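You operate a simulated robot arm through the tools that you are given. There is no shell and no other tool. Be economical: measure what you need, move in short steps, check, and stop when the job is done.

Carry out the task below with a simulated robot arm. There is one attempt and no reset: what you move stays moved.

TASK
Stand the cork coaster beside the tall grey tank. It goes on the side that lies toward x +0.0, y -1.0 (a direction in the base frame), with about 3 cm between them.
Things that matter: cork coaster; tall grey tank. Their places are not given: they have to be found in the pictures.

It is judged by the outcome, as a careful person would: the job done as asked, and still so three seconds after it is handed in. It fails if anything else is knocked over, pushed out of place, dropped, spilled or broken.

THE ROBOT
A 7-joint arm with a two-finger parallel gripper, fixed in place. Base frame: the origin is at the foot of the arm, x ahead of it, y to its left, z up; the work surface is at about z = 760. Lengths are in mm, angles in rad, forces in N, time in s.
With the tool pointing down near the work surface it reaches from about 200 to 680 mm from the base axis. Its first joint turns from -1.152 to 1.152 rad. Payload 2.4 kg.
Tool frame: the origin (TCP) lies between the finger pads and is the grasp point; the fingertips stand 30 mm ahead of it; z points along the fingers, y is the line along which they close. The gripper opens to 94 mm. The fingers are 28 mm wide and 10 mm thick; the gripper's body (50 by 96 mm) begins 55 mm behind the TCP.
Orientation is that of the tool frame in the base frame, as [roll, pitch, yaw] about the fixed x, y, z axes, in that order (R = Rz(yaw) Ry(pitch) Rx(roll)). With the fingers straight down and closing along the base's y, the tool's x points along the base's -x, its y along +y and its z along -z.

THE INTERFACE
- The arm moves only by the tool jog_arm. Its argument "deltas" is text: rows parted by semicolons, each of 7 numbers parted by spaces: the finger opening in mm, from 0 to 94, then the shift along the tool's x, y, z in mm, then the turn, a rotation vector about the tool's x, y, z in rad. In form: fingers x y z wx wy wz; .... A call has 1 to 10 rows; each row shifts and turns the commanded pose from where the row before left it, along the tool's axes as they then stand. A row lasts 0.2 s, in which the tool goes at most 50 mm and 0.15 rad; a call with a longer step from one row to the next is refused whole, and so is a gripper value outside its range. A pose out of reach is approached as far as the arm can. The call stops where the force on the tool passes 40 N (or 10 N more than at its start, if that is more) or the arm is blocked; 0.2 s more then pass. The fingers move at their own pace (about 153 mm/s each) and stop on an object; they squeeze with about 36 N. The grip force told is the motor's: it shows also when the fingers shut on nothing. Time passes only in rows, and 0.2 s behind the last, so rows that do not move let the fingers close. It gives the time, the measured TCP pose, the force on the tool (base axes), the opening and the grip force at its end, in the units of the frame above (readings bear some noise).
- Cameras (640 x 400 px; columns grow to the right, rows downward): "scene" is fixed at [30.6, 466.5, 1447.4]; the picture's right is [-0.82, -0.57, 0.00], its down [-0.31, 0.44, -0.84] and it looks along [0.48, -0.69, -0.54] (base axes); focal length 316 px, centre (320, 200). "wrist" rides on the gripper at [-37, 0, -58] in the tool frame; the picture's right is [0.00, -1.00, 0.00], its down [0.97, 0.00, -0.24] and it looks along [0.24, 0.00, 0.97] (tool axes); focal length 218 px, centre (320, 200).
- camera(camera): a new picture of that camera. No time passes.
- pixel_to_xyz(camera, pixels): for up to 12 pixels [column, row] of the newest picture of that camera ("zoom" is the newest enlarged one), the place [x, y, z] in the base frame of the surface seen there, good to about 2 mm. No time passes.
- close_up(camera, box): a new picture of the part [left, top, right, bottom] of that camera's present view, enlarged. No time passes.
- finish_job(): hands the job in; it is judged then, once.

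Work in short steps. Measure before you move; look again where a grasp or a placing could have gone wrong, and mend it. You have 60 turns and 20 pictures in all, the two below and enlarged ones among them. Open the gripper and draw the arm clear of the work before you hand the job in, unless the task says otherwise; then end with one line.

The tools are called after "Emit:" by a JSON object that holds its "op" and its "data". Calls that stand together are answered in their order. jog_arm: Moves the arm, as the interface text tells. Its arguments: {"type":"object","properties":{"deltas":{"type":"string"}},"required":["deltas"]} The other tools are called the same way: camera (camera) takes a picture; pixel_to_xyz (camera, pixels) gives the place of the surface under pixels of a picture; close_up (camera, box) takes an enlarged picture of a part of a camera's view; finish_job () hands the job in.

At the start:

```text
time: 0.0
tool_pos: [429.1, -13.6, 1006.2]
tool_rot: [-3.141, -0.001, 3.142]
wrist_force: [-0.5, 0.3, 0.4]
finger_gap: 94.0
gripper_force: 0.1
```

scene: 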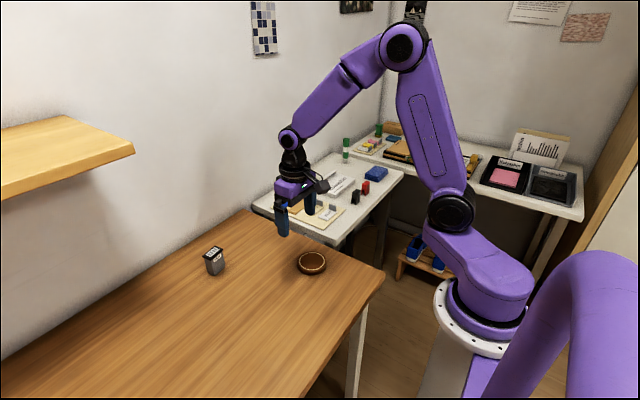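
wrist: 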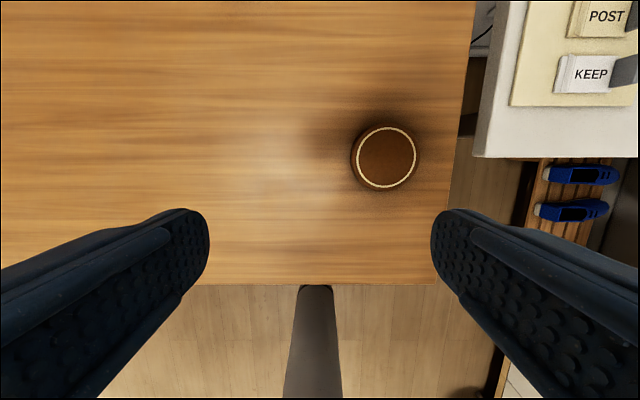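

The coaster seems to be at scene (312,262) and the tank at (214,261). I'll enlarge that area to see both better.

Emit:
{"op": "close_up", "data": {"camera": "scene", "box": [180, 220, 340, 320]}}

Emit:
{"op": "pixel_to_xyz", "data": {"camera": "wrist", "pixels": [[385, 157], [358, 157], [413, 157], [385, 129], [385, 186], [300, 157], [352, 157], [418, 157]]}}

Emit:
{"op": "pixel_to_xyz", "data": {"camera": "scene", "pixels": [[213, 251], [216, 268], [208, 266], [221, 266], [204, 254], [210, 275], [312, 262], [312, 272]]}}

```text
4.00 times, centred on (260, 270) of scene
```

zoom: 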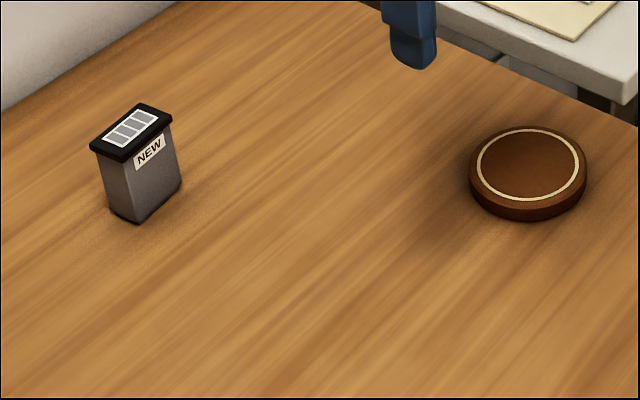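

```text
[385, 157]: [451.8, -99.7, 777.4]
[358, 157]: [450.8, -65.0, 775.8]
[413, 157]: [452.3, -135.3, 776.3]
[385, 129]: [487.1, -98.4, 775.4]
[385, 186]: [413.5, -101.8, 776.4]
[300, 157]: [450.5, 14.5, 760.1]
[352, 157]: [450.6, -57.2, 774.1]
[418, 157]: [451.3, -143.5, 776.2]
```

```text
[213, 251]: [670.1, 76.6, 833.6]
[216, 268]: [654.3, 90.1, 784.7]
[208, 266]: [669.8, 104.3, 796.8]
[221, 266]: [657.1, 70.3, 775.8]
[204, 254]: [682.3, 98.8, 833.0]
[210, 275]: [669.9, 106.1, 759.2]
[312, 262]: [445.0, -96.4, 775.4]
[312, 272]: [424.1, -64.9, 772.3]
```

The coaster is about 88 mm wide against a 94 mm opening, so I need its edges and the tank's corners precisely.

Emit:
{"op": "pixel_to_xyz", "data": {"camera": "zoom", "pixels": [[93, 149], [138, 106], [170, 122], [124, 158], [113, 210], [138, 219], [178, 187], [162, 165], [120, 180], [172, 145], [150, 210]]}}

Emit:
{"op": "close_up", "data": {"camera": "wrist", "box": [335, 107, 435, 207]}}

```text
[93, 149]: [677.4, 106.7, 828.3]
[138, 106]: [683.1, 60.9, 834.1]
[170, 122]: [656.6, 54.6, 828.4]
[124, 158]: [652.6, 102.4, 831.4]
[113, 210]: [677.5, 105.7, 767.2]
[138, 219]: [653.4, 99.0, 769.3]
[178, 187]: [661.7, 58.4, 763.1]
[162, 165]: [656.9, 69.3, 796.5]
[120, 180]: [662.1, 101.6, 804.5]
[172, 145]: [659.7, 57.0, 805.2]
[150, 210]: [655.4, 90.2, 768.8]
```

```text
4.00 times, centred on (385, 157) of wrist
```

zoom: 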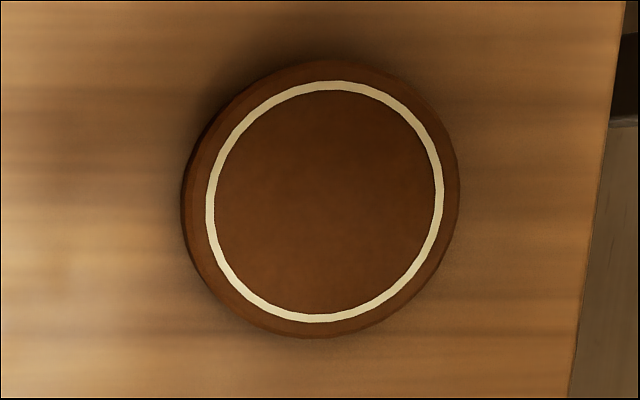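

Emit:
{"op": "pixel_to_xyz", "data": {"camera": "zoom", "pixels": [[194, 200], [188, 200], [183, 200], [456, 200], [459, 192], [325, 62], [325, 334], [420, 100], [225, 298], [225, 110], [420, 290], [210, 215]]}}

```text
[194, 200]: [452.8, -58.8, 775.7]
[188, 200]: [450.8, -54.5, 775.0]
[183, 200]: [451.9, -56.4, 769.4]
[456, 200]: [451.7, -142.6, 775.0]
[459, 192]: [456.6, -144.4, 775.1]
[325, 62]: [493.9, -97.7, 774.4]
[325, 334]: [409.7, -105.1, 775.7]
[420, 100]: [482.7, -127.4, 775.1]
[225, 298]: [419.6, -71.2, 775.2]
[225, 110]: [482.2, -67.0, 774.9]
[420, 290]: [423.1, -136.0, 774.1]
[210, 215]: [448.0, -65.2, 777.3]
```

Coaster centre is about (452, -100.5), diameter 87, top at z 776; the tank's near side is at y≈55, with centre x≈668. I move above the coaster.

Emit:
{"op": "jog_arm", "data": {"deltas": "94 -6 -22 30 0 0 0; 94 -6 -22 30 0 0 0; 94 -6 -22 30 0 0 0; 94 -4.9 -20.9 30 0 0 0; 94 0 0 36 0 0 0; 94 0 0 0 0 0 0"}}

Emit:
{"op": "camera", "data": {"camera": "wrist"}}

```text
time: 1.4
tool_pos: [449.0, -101.4, 848.2]
tool_rot: [3.141, 0.0, -3.14]
wrist_force: [-0.4, -0.3, 0.6]
finger_gap: 93.8
gripper_force: 0.0
```

```text
15 pictures are left
```

wrist: 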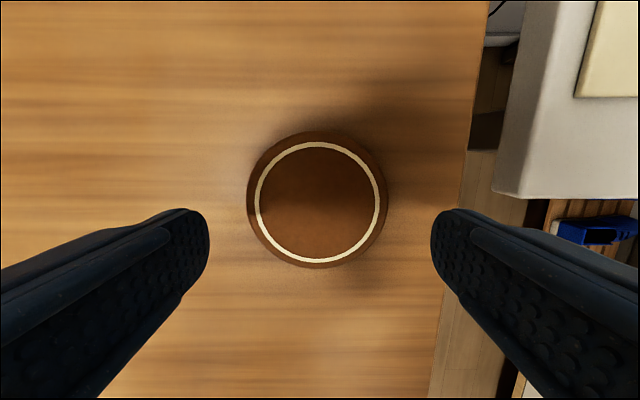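

The coaster spans columns 247–387, close to centred. I check its edges.

Emit:
{"op": "pixel_to_xyz", "data": {"camera": "wrist", "pixels": [[249, 198], [250, 198], [385, 198], [384, 198], [317, 133], [317, 266], [256, 198], [379, 198], [320, 145], [320, 261]]}}

```text
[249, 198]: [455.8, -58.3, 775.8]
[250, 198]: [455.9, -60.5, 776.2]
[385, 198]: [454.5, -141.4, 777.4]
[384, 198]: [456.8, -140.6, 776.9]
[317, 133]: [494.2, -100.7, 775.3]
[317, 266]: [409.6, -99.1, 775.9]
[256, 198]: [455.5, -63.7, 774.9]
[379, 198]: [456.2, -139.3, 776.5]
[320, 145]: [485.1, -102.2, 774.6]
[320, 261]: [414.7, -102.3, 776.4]
```

Centre is (452, -100), diameter about 85. I shift slightly and descend to z 793.

Emit:
{"op": "jog_arm", "data": {"deltas": "94 -3 1.3 15 0 0 0; 94 0 0 15 0 0 0; 94 0 0 13 0 0 0; 94 0 0 12 0 0 0; 94 0 0 0 0 0 0"}}

```text
time: 2.6
tool_pos: [453.6, -100.7, 794.8]
tool_rot: [3.14, -0.001, 3.141]
wrist_force: [-1.1, 0.5, -0.2]
finger_gap: 94.2
gripper_force: 0.1
```

No contact on the way down; I close the fingers.

Emit:
{"op": "jog_arm", "data": {"deltas": "94 1 0 2 0 0 0; 70 0 0 0 0 0 0; 70 0 0 0 0 0 0; 70 0 0 0 0 0 0"}}

```text
time: 3.6
tool_pos: [453.7, -99.7, 793.2]
tool_rot: [-3.142, 0.001, -3.14]
wrist_force: [0.4, 0.8, 2.7]
finger_gap: 87.4
gripper_force: 35.9
```

Gripped at 87.4 mm. I command 0 mm to keep the squeeze and lift.

Emit:
{"op": "jog_arm", "data": {"deltas": "70 0 0 10 0 0 0"}}

```text
time: 4.0
tool_pos: [454.1, -99.1, 789.9]
tool_rot: [3.141, 0.0, -3.138]
wrist_force: [-4.1, -0.5, 16.3]
finger_gap: 87.3
gripper_force: 36.1
stopped in row 1: the force on the tool passed its limit (the readings are from after the stop); the commanded pose is now the measured one
```

That row had the wrong sign: it went down, and the fingertips touched the table (TCP at 789.9). The grip still holds at 87.3. Now I lift with negative z.

Emit:
{"op": "jog_arm", "data": {"deltas": "70 0 0 -10 0 0 0; 70 0 0 -20 0 0 0; 70 0 0 -20 0 0 0; 70 0 0 -20 0 0 0; 70 0 0 -20 0 0 0; 70 0 0 0 0 0 0"}}

Emit:
{"op": "close_up", "data": {"camera": "scene", "box": [180, 180, 380, 305]}}

Emit:
{"op": "camera", "data": {"camera": "wrist"}}

```text
time: 5.4
tool_pos: [456.8, -100.7, 879.3]
tool_rot: [-3.141, -0.001, -3.14]
wrist_force: [-0.3, -0.1, -0.2]
finger_gap: 70.2
gripper_force: 0.0
```

```text
3.20 times, centred on (280, 242) of scene
```

zoom: 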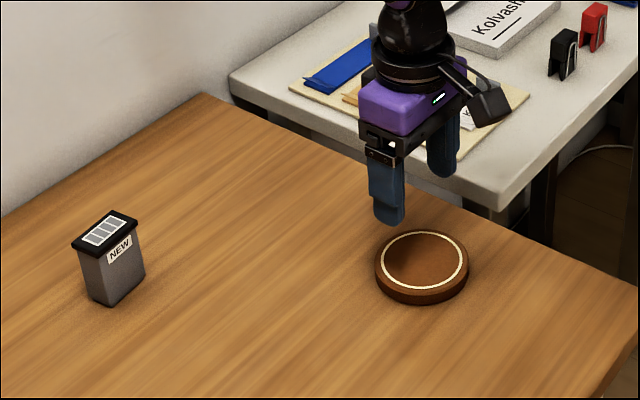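

```text
13 pictures are left
```

wrist: 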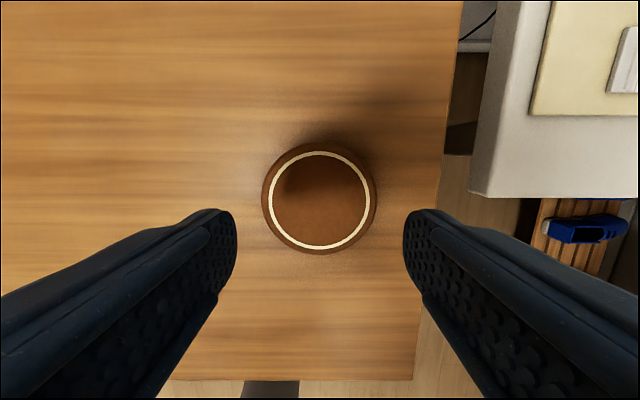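

The grip slipped: the gap is 70 and the coaster stays on the table. I measure its place again and look at its edge profile.

Emit:
{"op": "pixel_to_xyz", "data": {"camera": "wrist", "pixels": [[264, 198], [376, 198], [320, 146], [320, 252], [266, 198], [374, 198], [320, 199]]}}

Emit:
{"op": "close_up", "data": {"camera": "scene", "box": [288, 240, 336, 285]}}

```text
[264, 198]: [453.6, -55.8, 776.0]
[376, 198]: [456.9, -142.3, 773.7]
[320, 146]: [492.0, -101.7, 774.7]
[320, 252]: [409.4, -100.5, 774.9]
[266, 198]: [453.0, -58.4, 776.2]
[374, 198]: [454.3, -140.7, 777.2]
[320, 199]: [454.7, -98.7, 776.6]
```

```text
8.89 times, centred on (312, 262) of scene
```

zoom: 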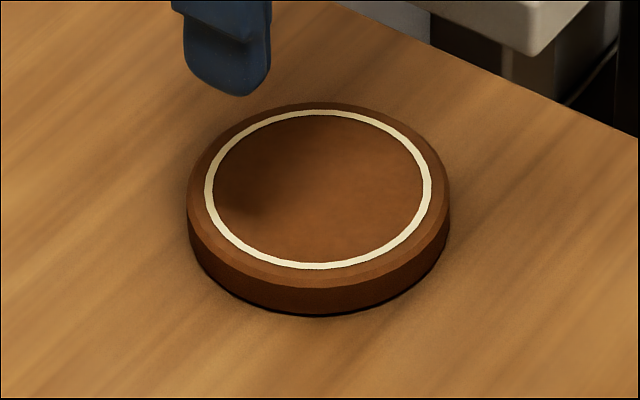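

The sides are straight with a bevelled top, so a deep grip is needed. I go down again, centred at x≈451.5 with the fingertips nearly on the table, and close fully.

Emit:
{"op": "jog_arm", "data": {"deltas": "94 2.5 -1 0 0 0 0; 94 0 0 25 0 0 0; 94 0 0 25 0 0 0; 94 0 0 25 0 0 0; 94 0 0 11 0 0 0; 94 0 0 2.5 0 0 0; 0 0 0 0 0 0 0; 0 0 0 0 0 0 0; 0 0 0 0 0 0 0; 0 0 0 0 0 0 0"}}

```text
time: 7.6
tool_pos: [452.5, -101.9, 791.7]
tool_rot: [-3.141, 0.001, -3.14]
wrist_force: [0.1, 2.5, 4.5]
finger_gap: 86.9
gripper_force: 35.8
```

Gripped at 86.9. I lift slowly.

Emit:
{"op": "jog_arm", "data": {"deltas": "0 0 0 -2 0 0 0; 0 0 0 -2 0 0 0; 0 0 0 -3 0 0 0; 0 0 0 -3 0 0 0; 0 0 0 0 0 0 0"}}

```text
time: 8.8
tool_pos: [450.8, -102.5, 802.6]
tool_rot: [-3.141, 0.0, -3.141]
wrist_force: [-0.9, -0.3, 0.0]
finger_gap: 86.8
gripper_force: 36.4
```

The gap holds at 86.8. I check whether the coaster is off the table.

Emit:
{"op": "close_up", "data": {"camera": "scene", "box": [276, 230, 348, 285]}}

Emit:
{"op": "pixel_to_xyz", "data": {"camera": "zoom", "pixels": [[320, 190], [320, 200], [300, 170], [330, 220], [350, 180]]}}

```text
7.27 times, centred on (312, 258) of scene
```

zoom: 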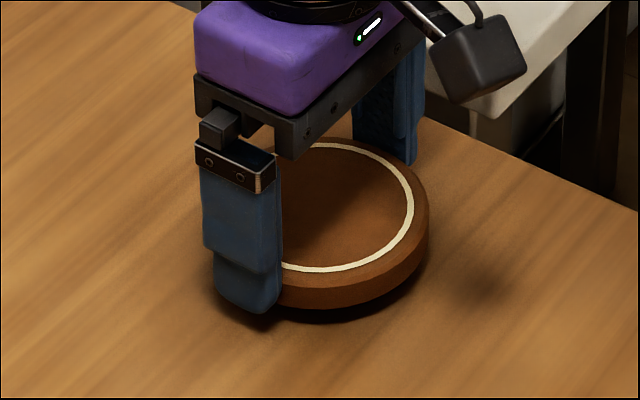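

```text
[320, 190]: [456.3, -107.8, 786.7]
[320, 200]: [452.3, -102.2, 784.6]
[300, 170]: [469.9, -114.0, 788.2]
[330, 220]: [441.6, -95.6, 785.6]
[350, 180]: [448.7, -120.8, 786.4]
```

It is held, level and 10 mm clear. The target for its centre is about (668, -17): the tank's near face is at y≈55–57 and the radius is 43.5. I carry it low and gently.

Emit:
{"op": "jog_arm", "data": {"deltas": "0 -4 1 0 0 0 0; 0 -8 3 0 0 0 0; 0 -12 5 0 0 0 0; 0 -12 5 0 0 0 0; 0 -12 5 0 0 0 0; 0 -12 5 0 0 0 0; 0 -12 5 0 0 0 0; 0 -12 5 0 0 0 0; 0 -8 3 0 0 0 0; 0 -4 1 0 0 0 0"}}

```text
time: 11.0
tool_pos: [547.4, -61.5, 802.7]
tool_rot: [-3.141, 0.001, -3.14]
wrist_force: [-0.4, -0.1, -0.4]
finger_gap: 86.5
gripper_force: 36.2
```

Still held at 86.5. I carry on.

Emit:
{"op": "jog_arm", "data": {"deltas": "0 -4 1 0 0 0 0; 0 -8 3 0 0 0 0; 0 -12 5 0 0 0 0; 0 -12 5 0 0 0 0; 0 -12 5 0 0 0 0; 0 -12 5 0 0 0 0; 0 -12 5 0 0 0 0; 0 -12 5 0 0 0 0; 0 -8 3 0 0 0 0; 0 -4 1 0 0 0 0"}}

Emit:
{"op": "camera", "data": {"camera": "wrist"}}

Emit:
{"op": "close_up", "data": {"camera": "scene", "box": [180, 200, 300, 290]}}

```text
time: 13.2
tool_pos: [643.8, -23.7, 800.6]
tool_rot: [-3.141, 0.0, -3.141]
wrist_force: [0.7, 0.0, -0.6]
finger_gap: 86.7
gripper_force: 36.0
```

```text
10 pictures are left
```

wrist: 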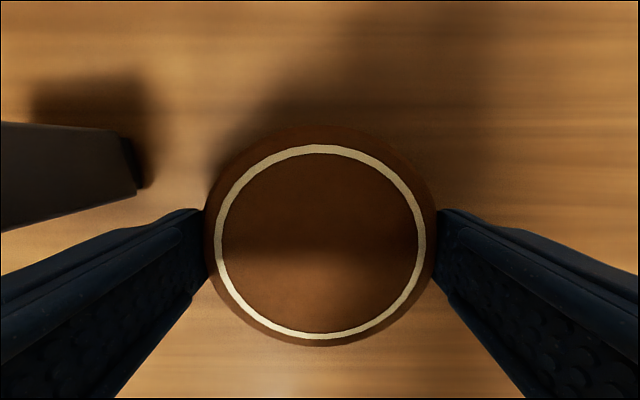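

```text
4.44 times, centred on (240, 245) of scene
```

zoom: 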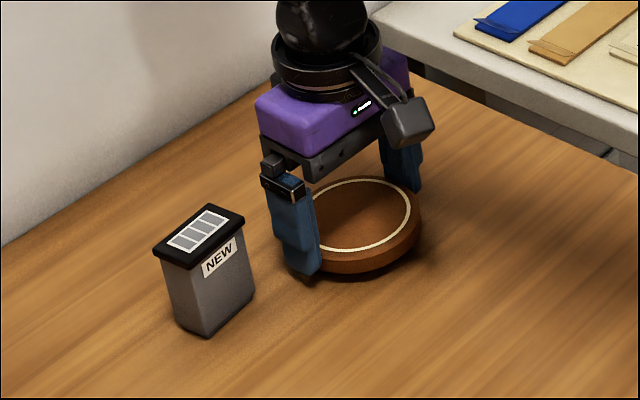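

The tank's near face is visible in the wrist picture (columns 123–138). I measure it together with the coaster's edges.

Emit:
{"op": "pixel_to_xyz", "data": {"camera": "wrist", "pixels": [[120, 133], [128, 145], [132, 160], [135, 185], [140, 188], [125, 175], [144, 186], [209, 235], [432, 235], [320, 128], [320, 344]]}}

Emit:
{"op": "pixel_to_xyz", "data": {"camera": "zoom", "pixels": [[240, 219], [209, 206], [252, 290], [250, 270], [246, 240], [208, 334], [178, 318], [156, 248]]}}

```text
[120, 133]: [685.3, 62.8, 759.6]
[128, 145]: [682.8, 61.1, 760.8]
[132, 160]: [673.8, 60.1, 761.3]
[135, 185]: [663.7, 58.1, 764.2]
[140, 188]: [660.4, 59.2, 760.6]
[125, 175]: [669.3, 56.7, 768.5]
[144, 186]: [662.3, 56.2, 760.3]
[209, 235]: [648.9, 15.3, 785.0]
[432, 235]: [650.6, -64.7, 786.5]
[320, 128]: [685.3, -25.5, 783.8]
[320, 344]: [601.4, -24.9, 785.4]
```

```text
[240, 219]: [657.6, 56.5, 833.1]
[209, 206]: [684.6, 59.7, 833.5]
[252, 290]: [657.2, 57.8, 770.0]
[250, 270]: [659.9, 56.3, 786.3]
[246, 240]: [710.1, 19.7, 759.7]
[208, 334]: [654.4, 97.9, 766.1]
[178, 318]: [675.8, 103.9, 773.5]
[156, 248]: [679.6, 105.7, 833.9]
```

The coaster's centre is at (643.5, -25) and the tank's face is at y≈58–59 near x 668. I move +24.5 in x and +9 in y, then look.

Emit:
{"op": "jog_arm", "data": {"deltas": "0 -4 1 0 0 0 0; 0 -8 3 0 0 0 0; 0 -8 3 0 0 0 0; 0 -4.5 2 0 0 0 0; 0 0 0 0 0 0 0; 0 0 0 0 0 0 0"}}

Emit:
{"op": "camera", "data": {"camera": "wrist"}}

Emit:
{"op": "pixel_to_xyz", "data": {"camera": "wrist", "pixels": [[209, 235], [432, 235], [320, 128], [320, 344]]}}

```text
time: 14.6
tool_pos: [668.4, -14.8, 801.5]
tool_rot: [3.141, -0.001, -3.141]
wrist_force: [-0.2, 0.9, 0.1]
finger_gap: 86.9
gripper_force: 36.1
```

```text
8 pictures are left
```

wrist: 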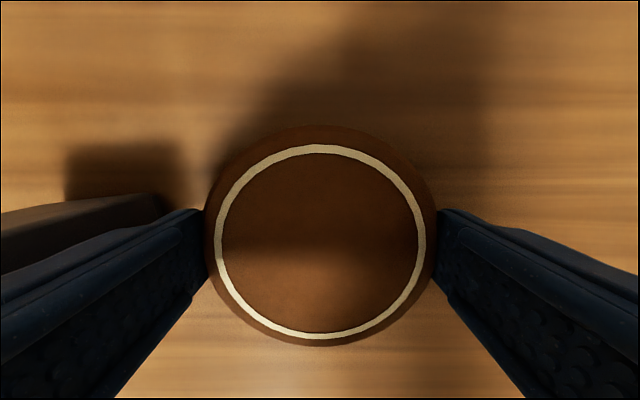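

```text
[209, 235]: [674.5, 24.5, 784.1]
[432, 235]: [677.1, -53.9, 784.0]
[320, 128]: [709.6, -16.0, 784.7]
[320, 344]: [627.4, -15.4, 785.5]
```

The coaster's centre is at about (668, -15.5), as wanted. I lower it gently by 9.5 mm and read the force.

Emit:
{"op": "jog_arm", "data": {"deltas": "0 0 0 3 0 0 0; 0 0 0 3 0 0 0; 0 0 0 2 0 0 0; 0 0 0 1 0 0 0; 0 0 0 0.5 0 0 0; 0 0 0 0 0 0 0"}}

```text
time: 16.0
tool_pos: [667.6, -14.9, 791.3]
tool_rot: [3.141, 0.0, -3.14]
wrist_force: [-0.4, 0.1, -0.8]
finger_gap: 86.7
gripper_force: 35.7
```

Emit:
{"op": "jog_arm", "data": {"deltas": "0 0 0 0.7 0 0 0; 0 0 0 0 0 0 0"}}

```text
time: 16.6
tool_pos: [667.8, -16.5, 790.8]
tool_rot: [3.14, 0.001, -3.14]
wrist_force: [-0.1, 0.9, -0.1]
finger_gap: 86.7
gripper_force: 36.2
```

It is practically on the table (the fingertips are at about 761). I open in place, wait, then rise straight up slowly.

Emit:
{"op": "jog_arm", "data": {"deltas": "94 0 0 0 0 0 0; 94 0 0 0 0 0 0; 94 0 0 0 0 0 0; 94 0 0 -5 0 0 0; 94 0 0 -10 0 0 0; 94 0 0 -20 0 0 0; 94 0 0 -40 0 0 0; 94 0 0 -45 0 0 0; 94 0 0 -30 0 0 0"}}

Emit:
{"op": "camera", "data": {"camera": "wrist"}}

Emit:
{"op": "close_up", "data": {"camera": "scene", "box": [180, 200, 300, 290]}}

```text
time: 18.6
tool_pos: [667.8, -15.0, 942.2]
tool_rot: [-3.141, -0.001, -3.14]
wrist_force: [0.7, -0.8, 0.3]
finger_gap: 94.1
gripper_force: 0.0
```

```text
7 pictures are left
```

wrist: 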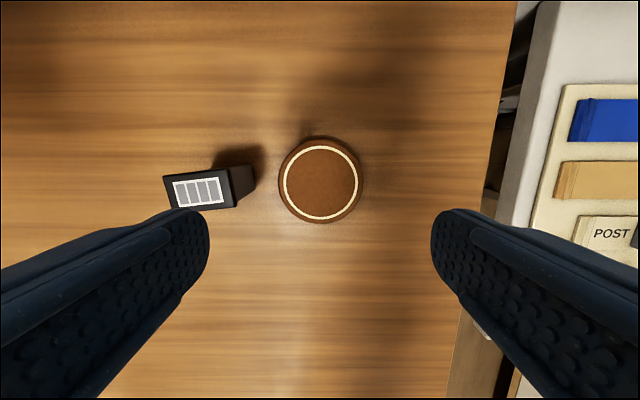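

```text
4.44 times, centred on (240, 245) of scene
```

zoom: 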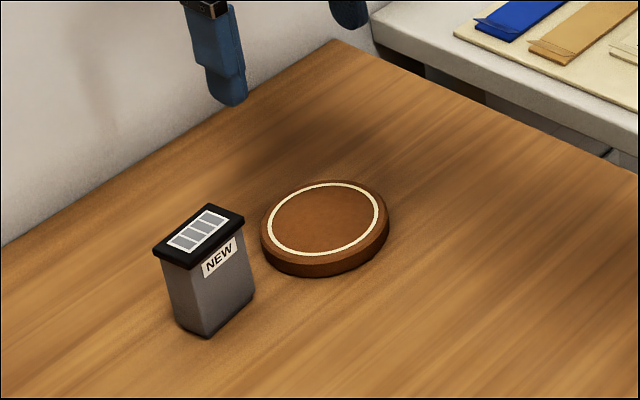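

The coaster lies flat and the tank still stands. I check the final gap and draw the arm back clear.

Emit:
{"op": "pixel_to_xyz", "data": {"camera": "wrist", "pixels": [[280, 180], [282, 180], [360, 180], [321, 139], [321, 221], [254, 180], [252, 172], [237, 207], [228, 168], [255, 188]]}}

Emit:
{"op": "jog_arm", "data": {"deltas": "94 20 0 -20 0 0 0; 94 40 0 -20 0 0 0; 94 40 0 -10 0 0 0; 94 40 0 0 0 0 0; 94 40 0 0 0 0 0; 94 20 0 0 0 0 0; 94 0 0 0 0 0 0"}}

```text
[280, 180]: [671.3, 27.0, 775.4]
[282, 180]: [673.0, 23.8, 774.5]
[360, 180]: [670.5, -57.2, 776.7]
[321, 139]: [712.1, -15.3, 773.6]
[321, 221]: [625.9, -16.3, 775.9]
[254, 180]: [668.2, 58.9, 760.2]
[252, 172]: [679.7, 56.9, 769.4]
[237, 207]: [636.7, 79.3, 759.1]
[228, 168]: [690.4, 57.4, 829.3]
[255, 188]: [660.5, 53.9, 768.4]
```

```text
time: 20.2
tool_pos: [465.4, -14.5, 991.2]
tool_rot: [-3.141, 0.001, -3.14]
wrist_force: [-0.2, 0.0, -0.3]
finger_gap: 93.8
gripper_force: 0.0
```

The coaster's edge is at y≈27.5 and the tank's face at y≈57–59, a gap of about 30 mm. The arm is clear, so I hand the job in.

Emit:
{"op": "finish_job", "data": {}}

```text
The job is handed in.
```

The cork coaster lies flat on the -y side of the tall grey tank with a gap of about 3 cm. The first grip slipped and left the coaster on the table, and the second held. The tank looks unmoved, and the gripper is open and clear.
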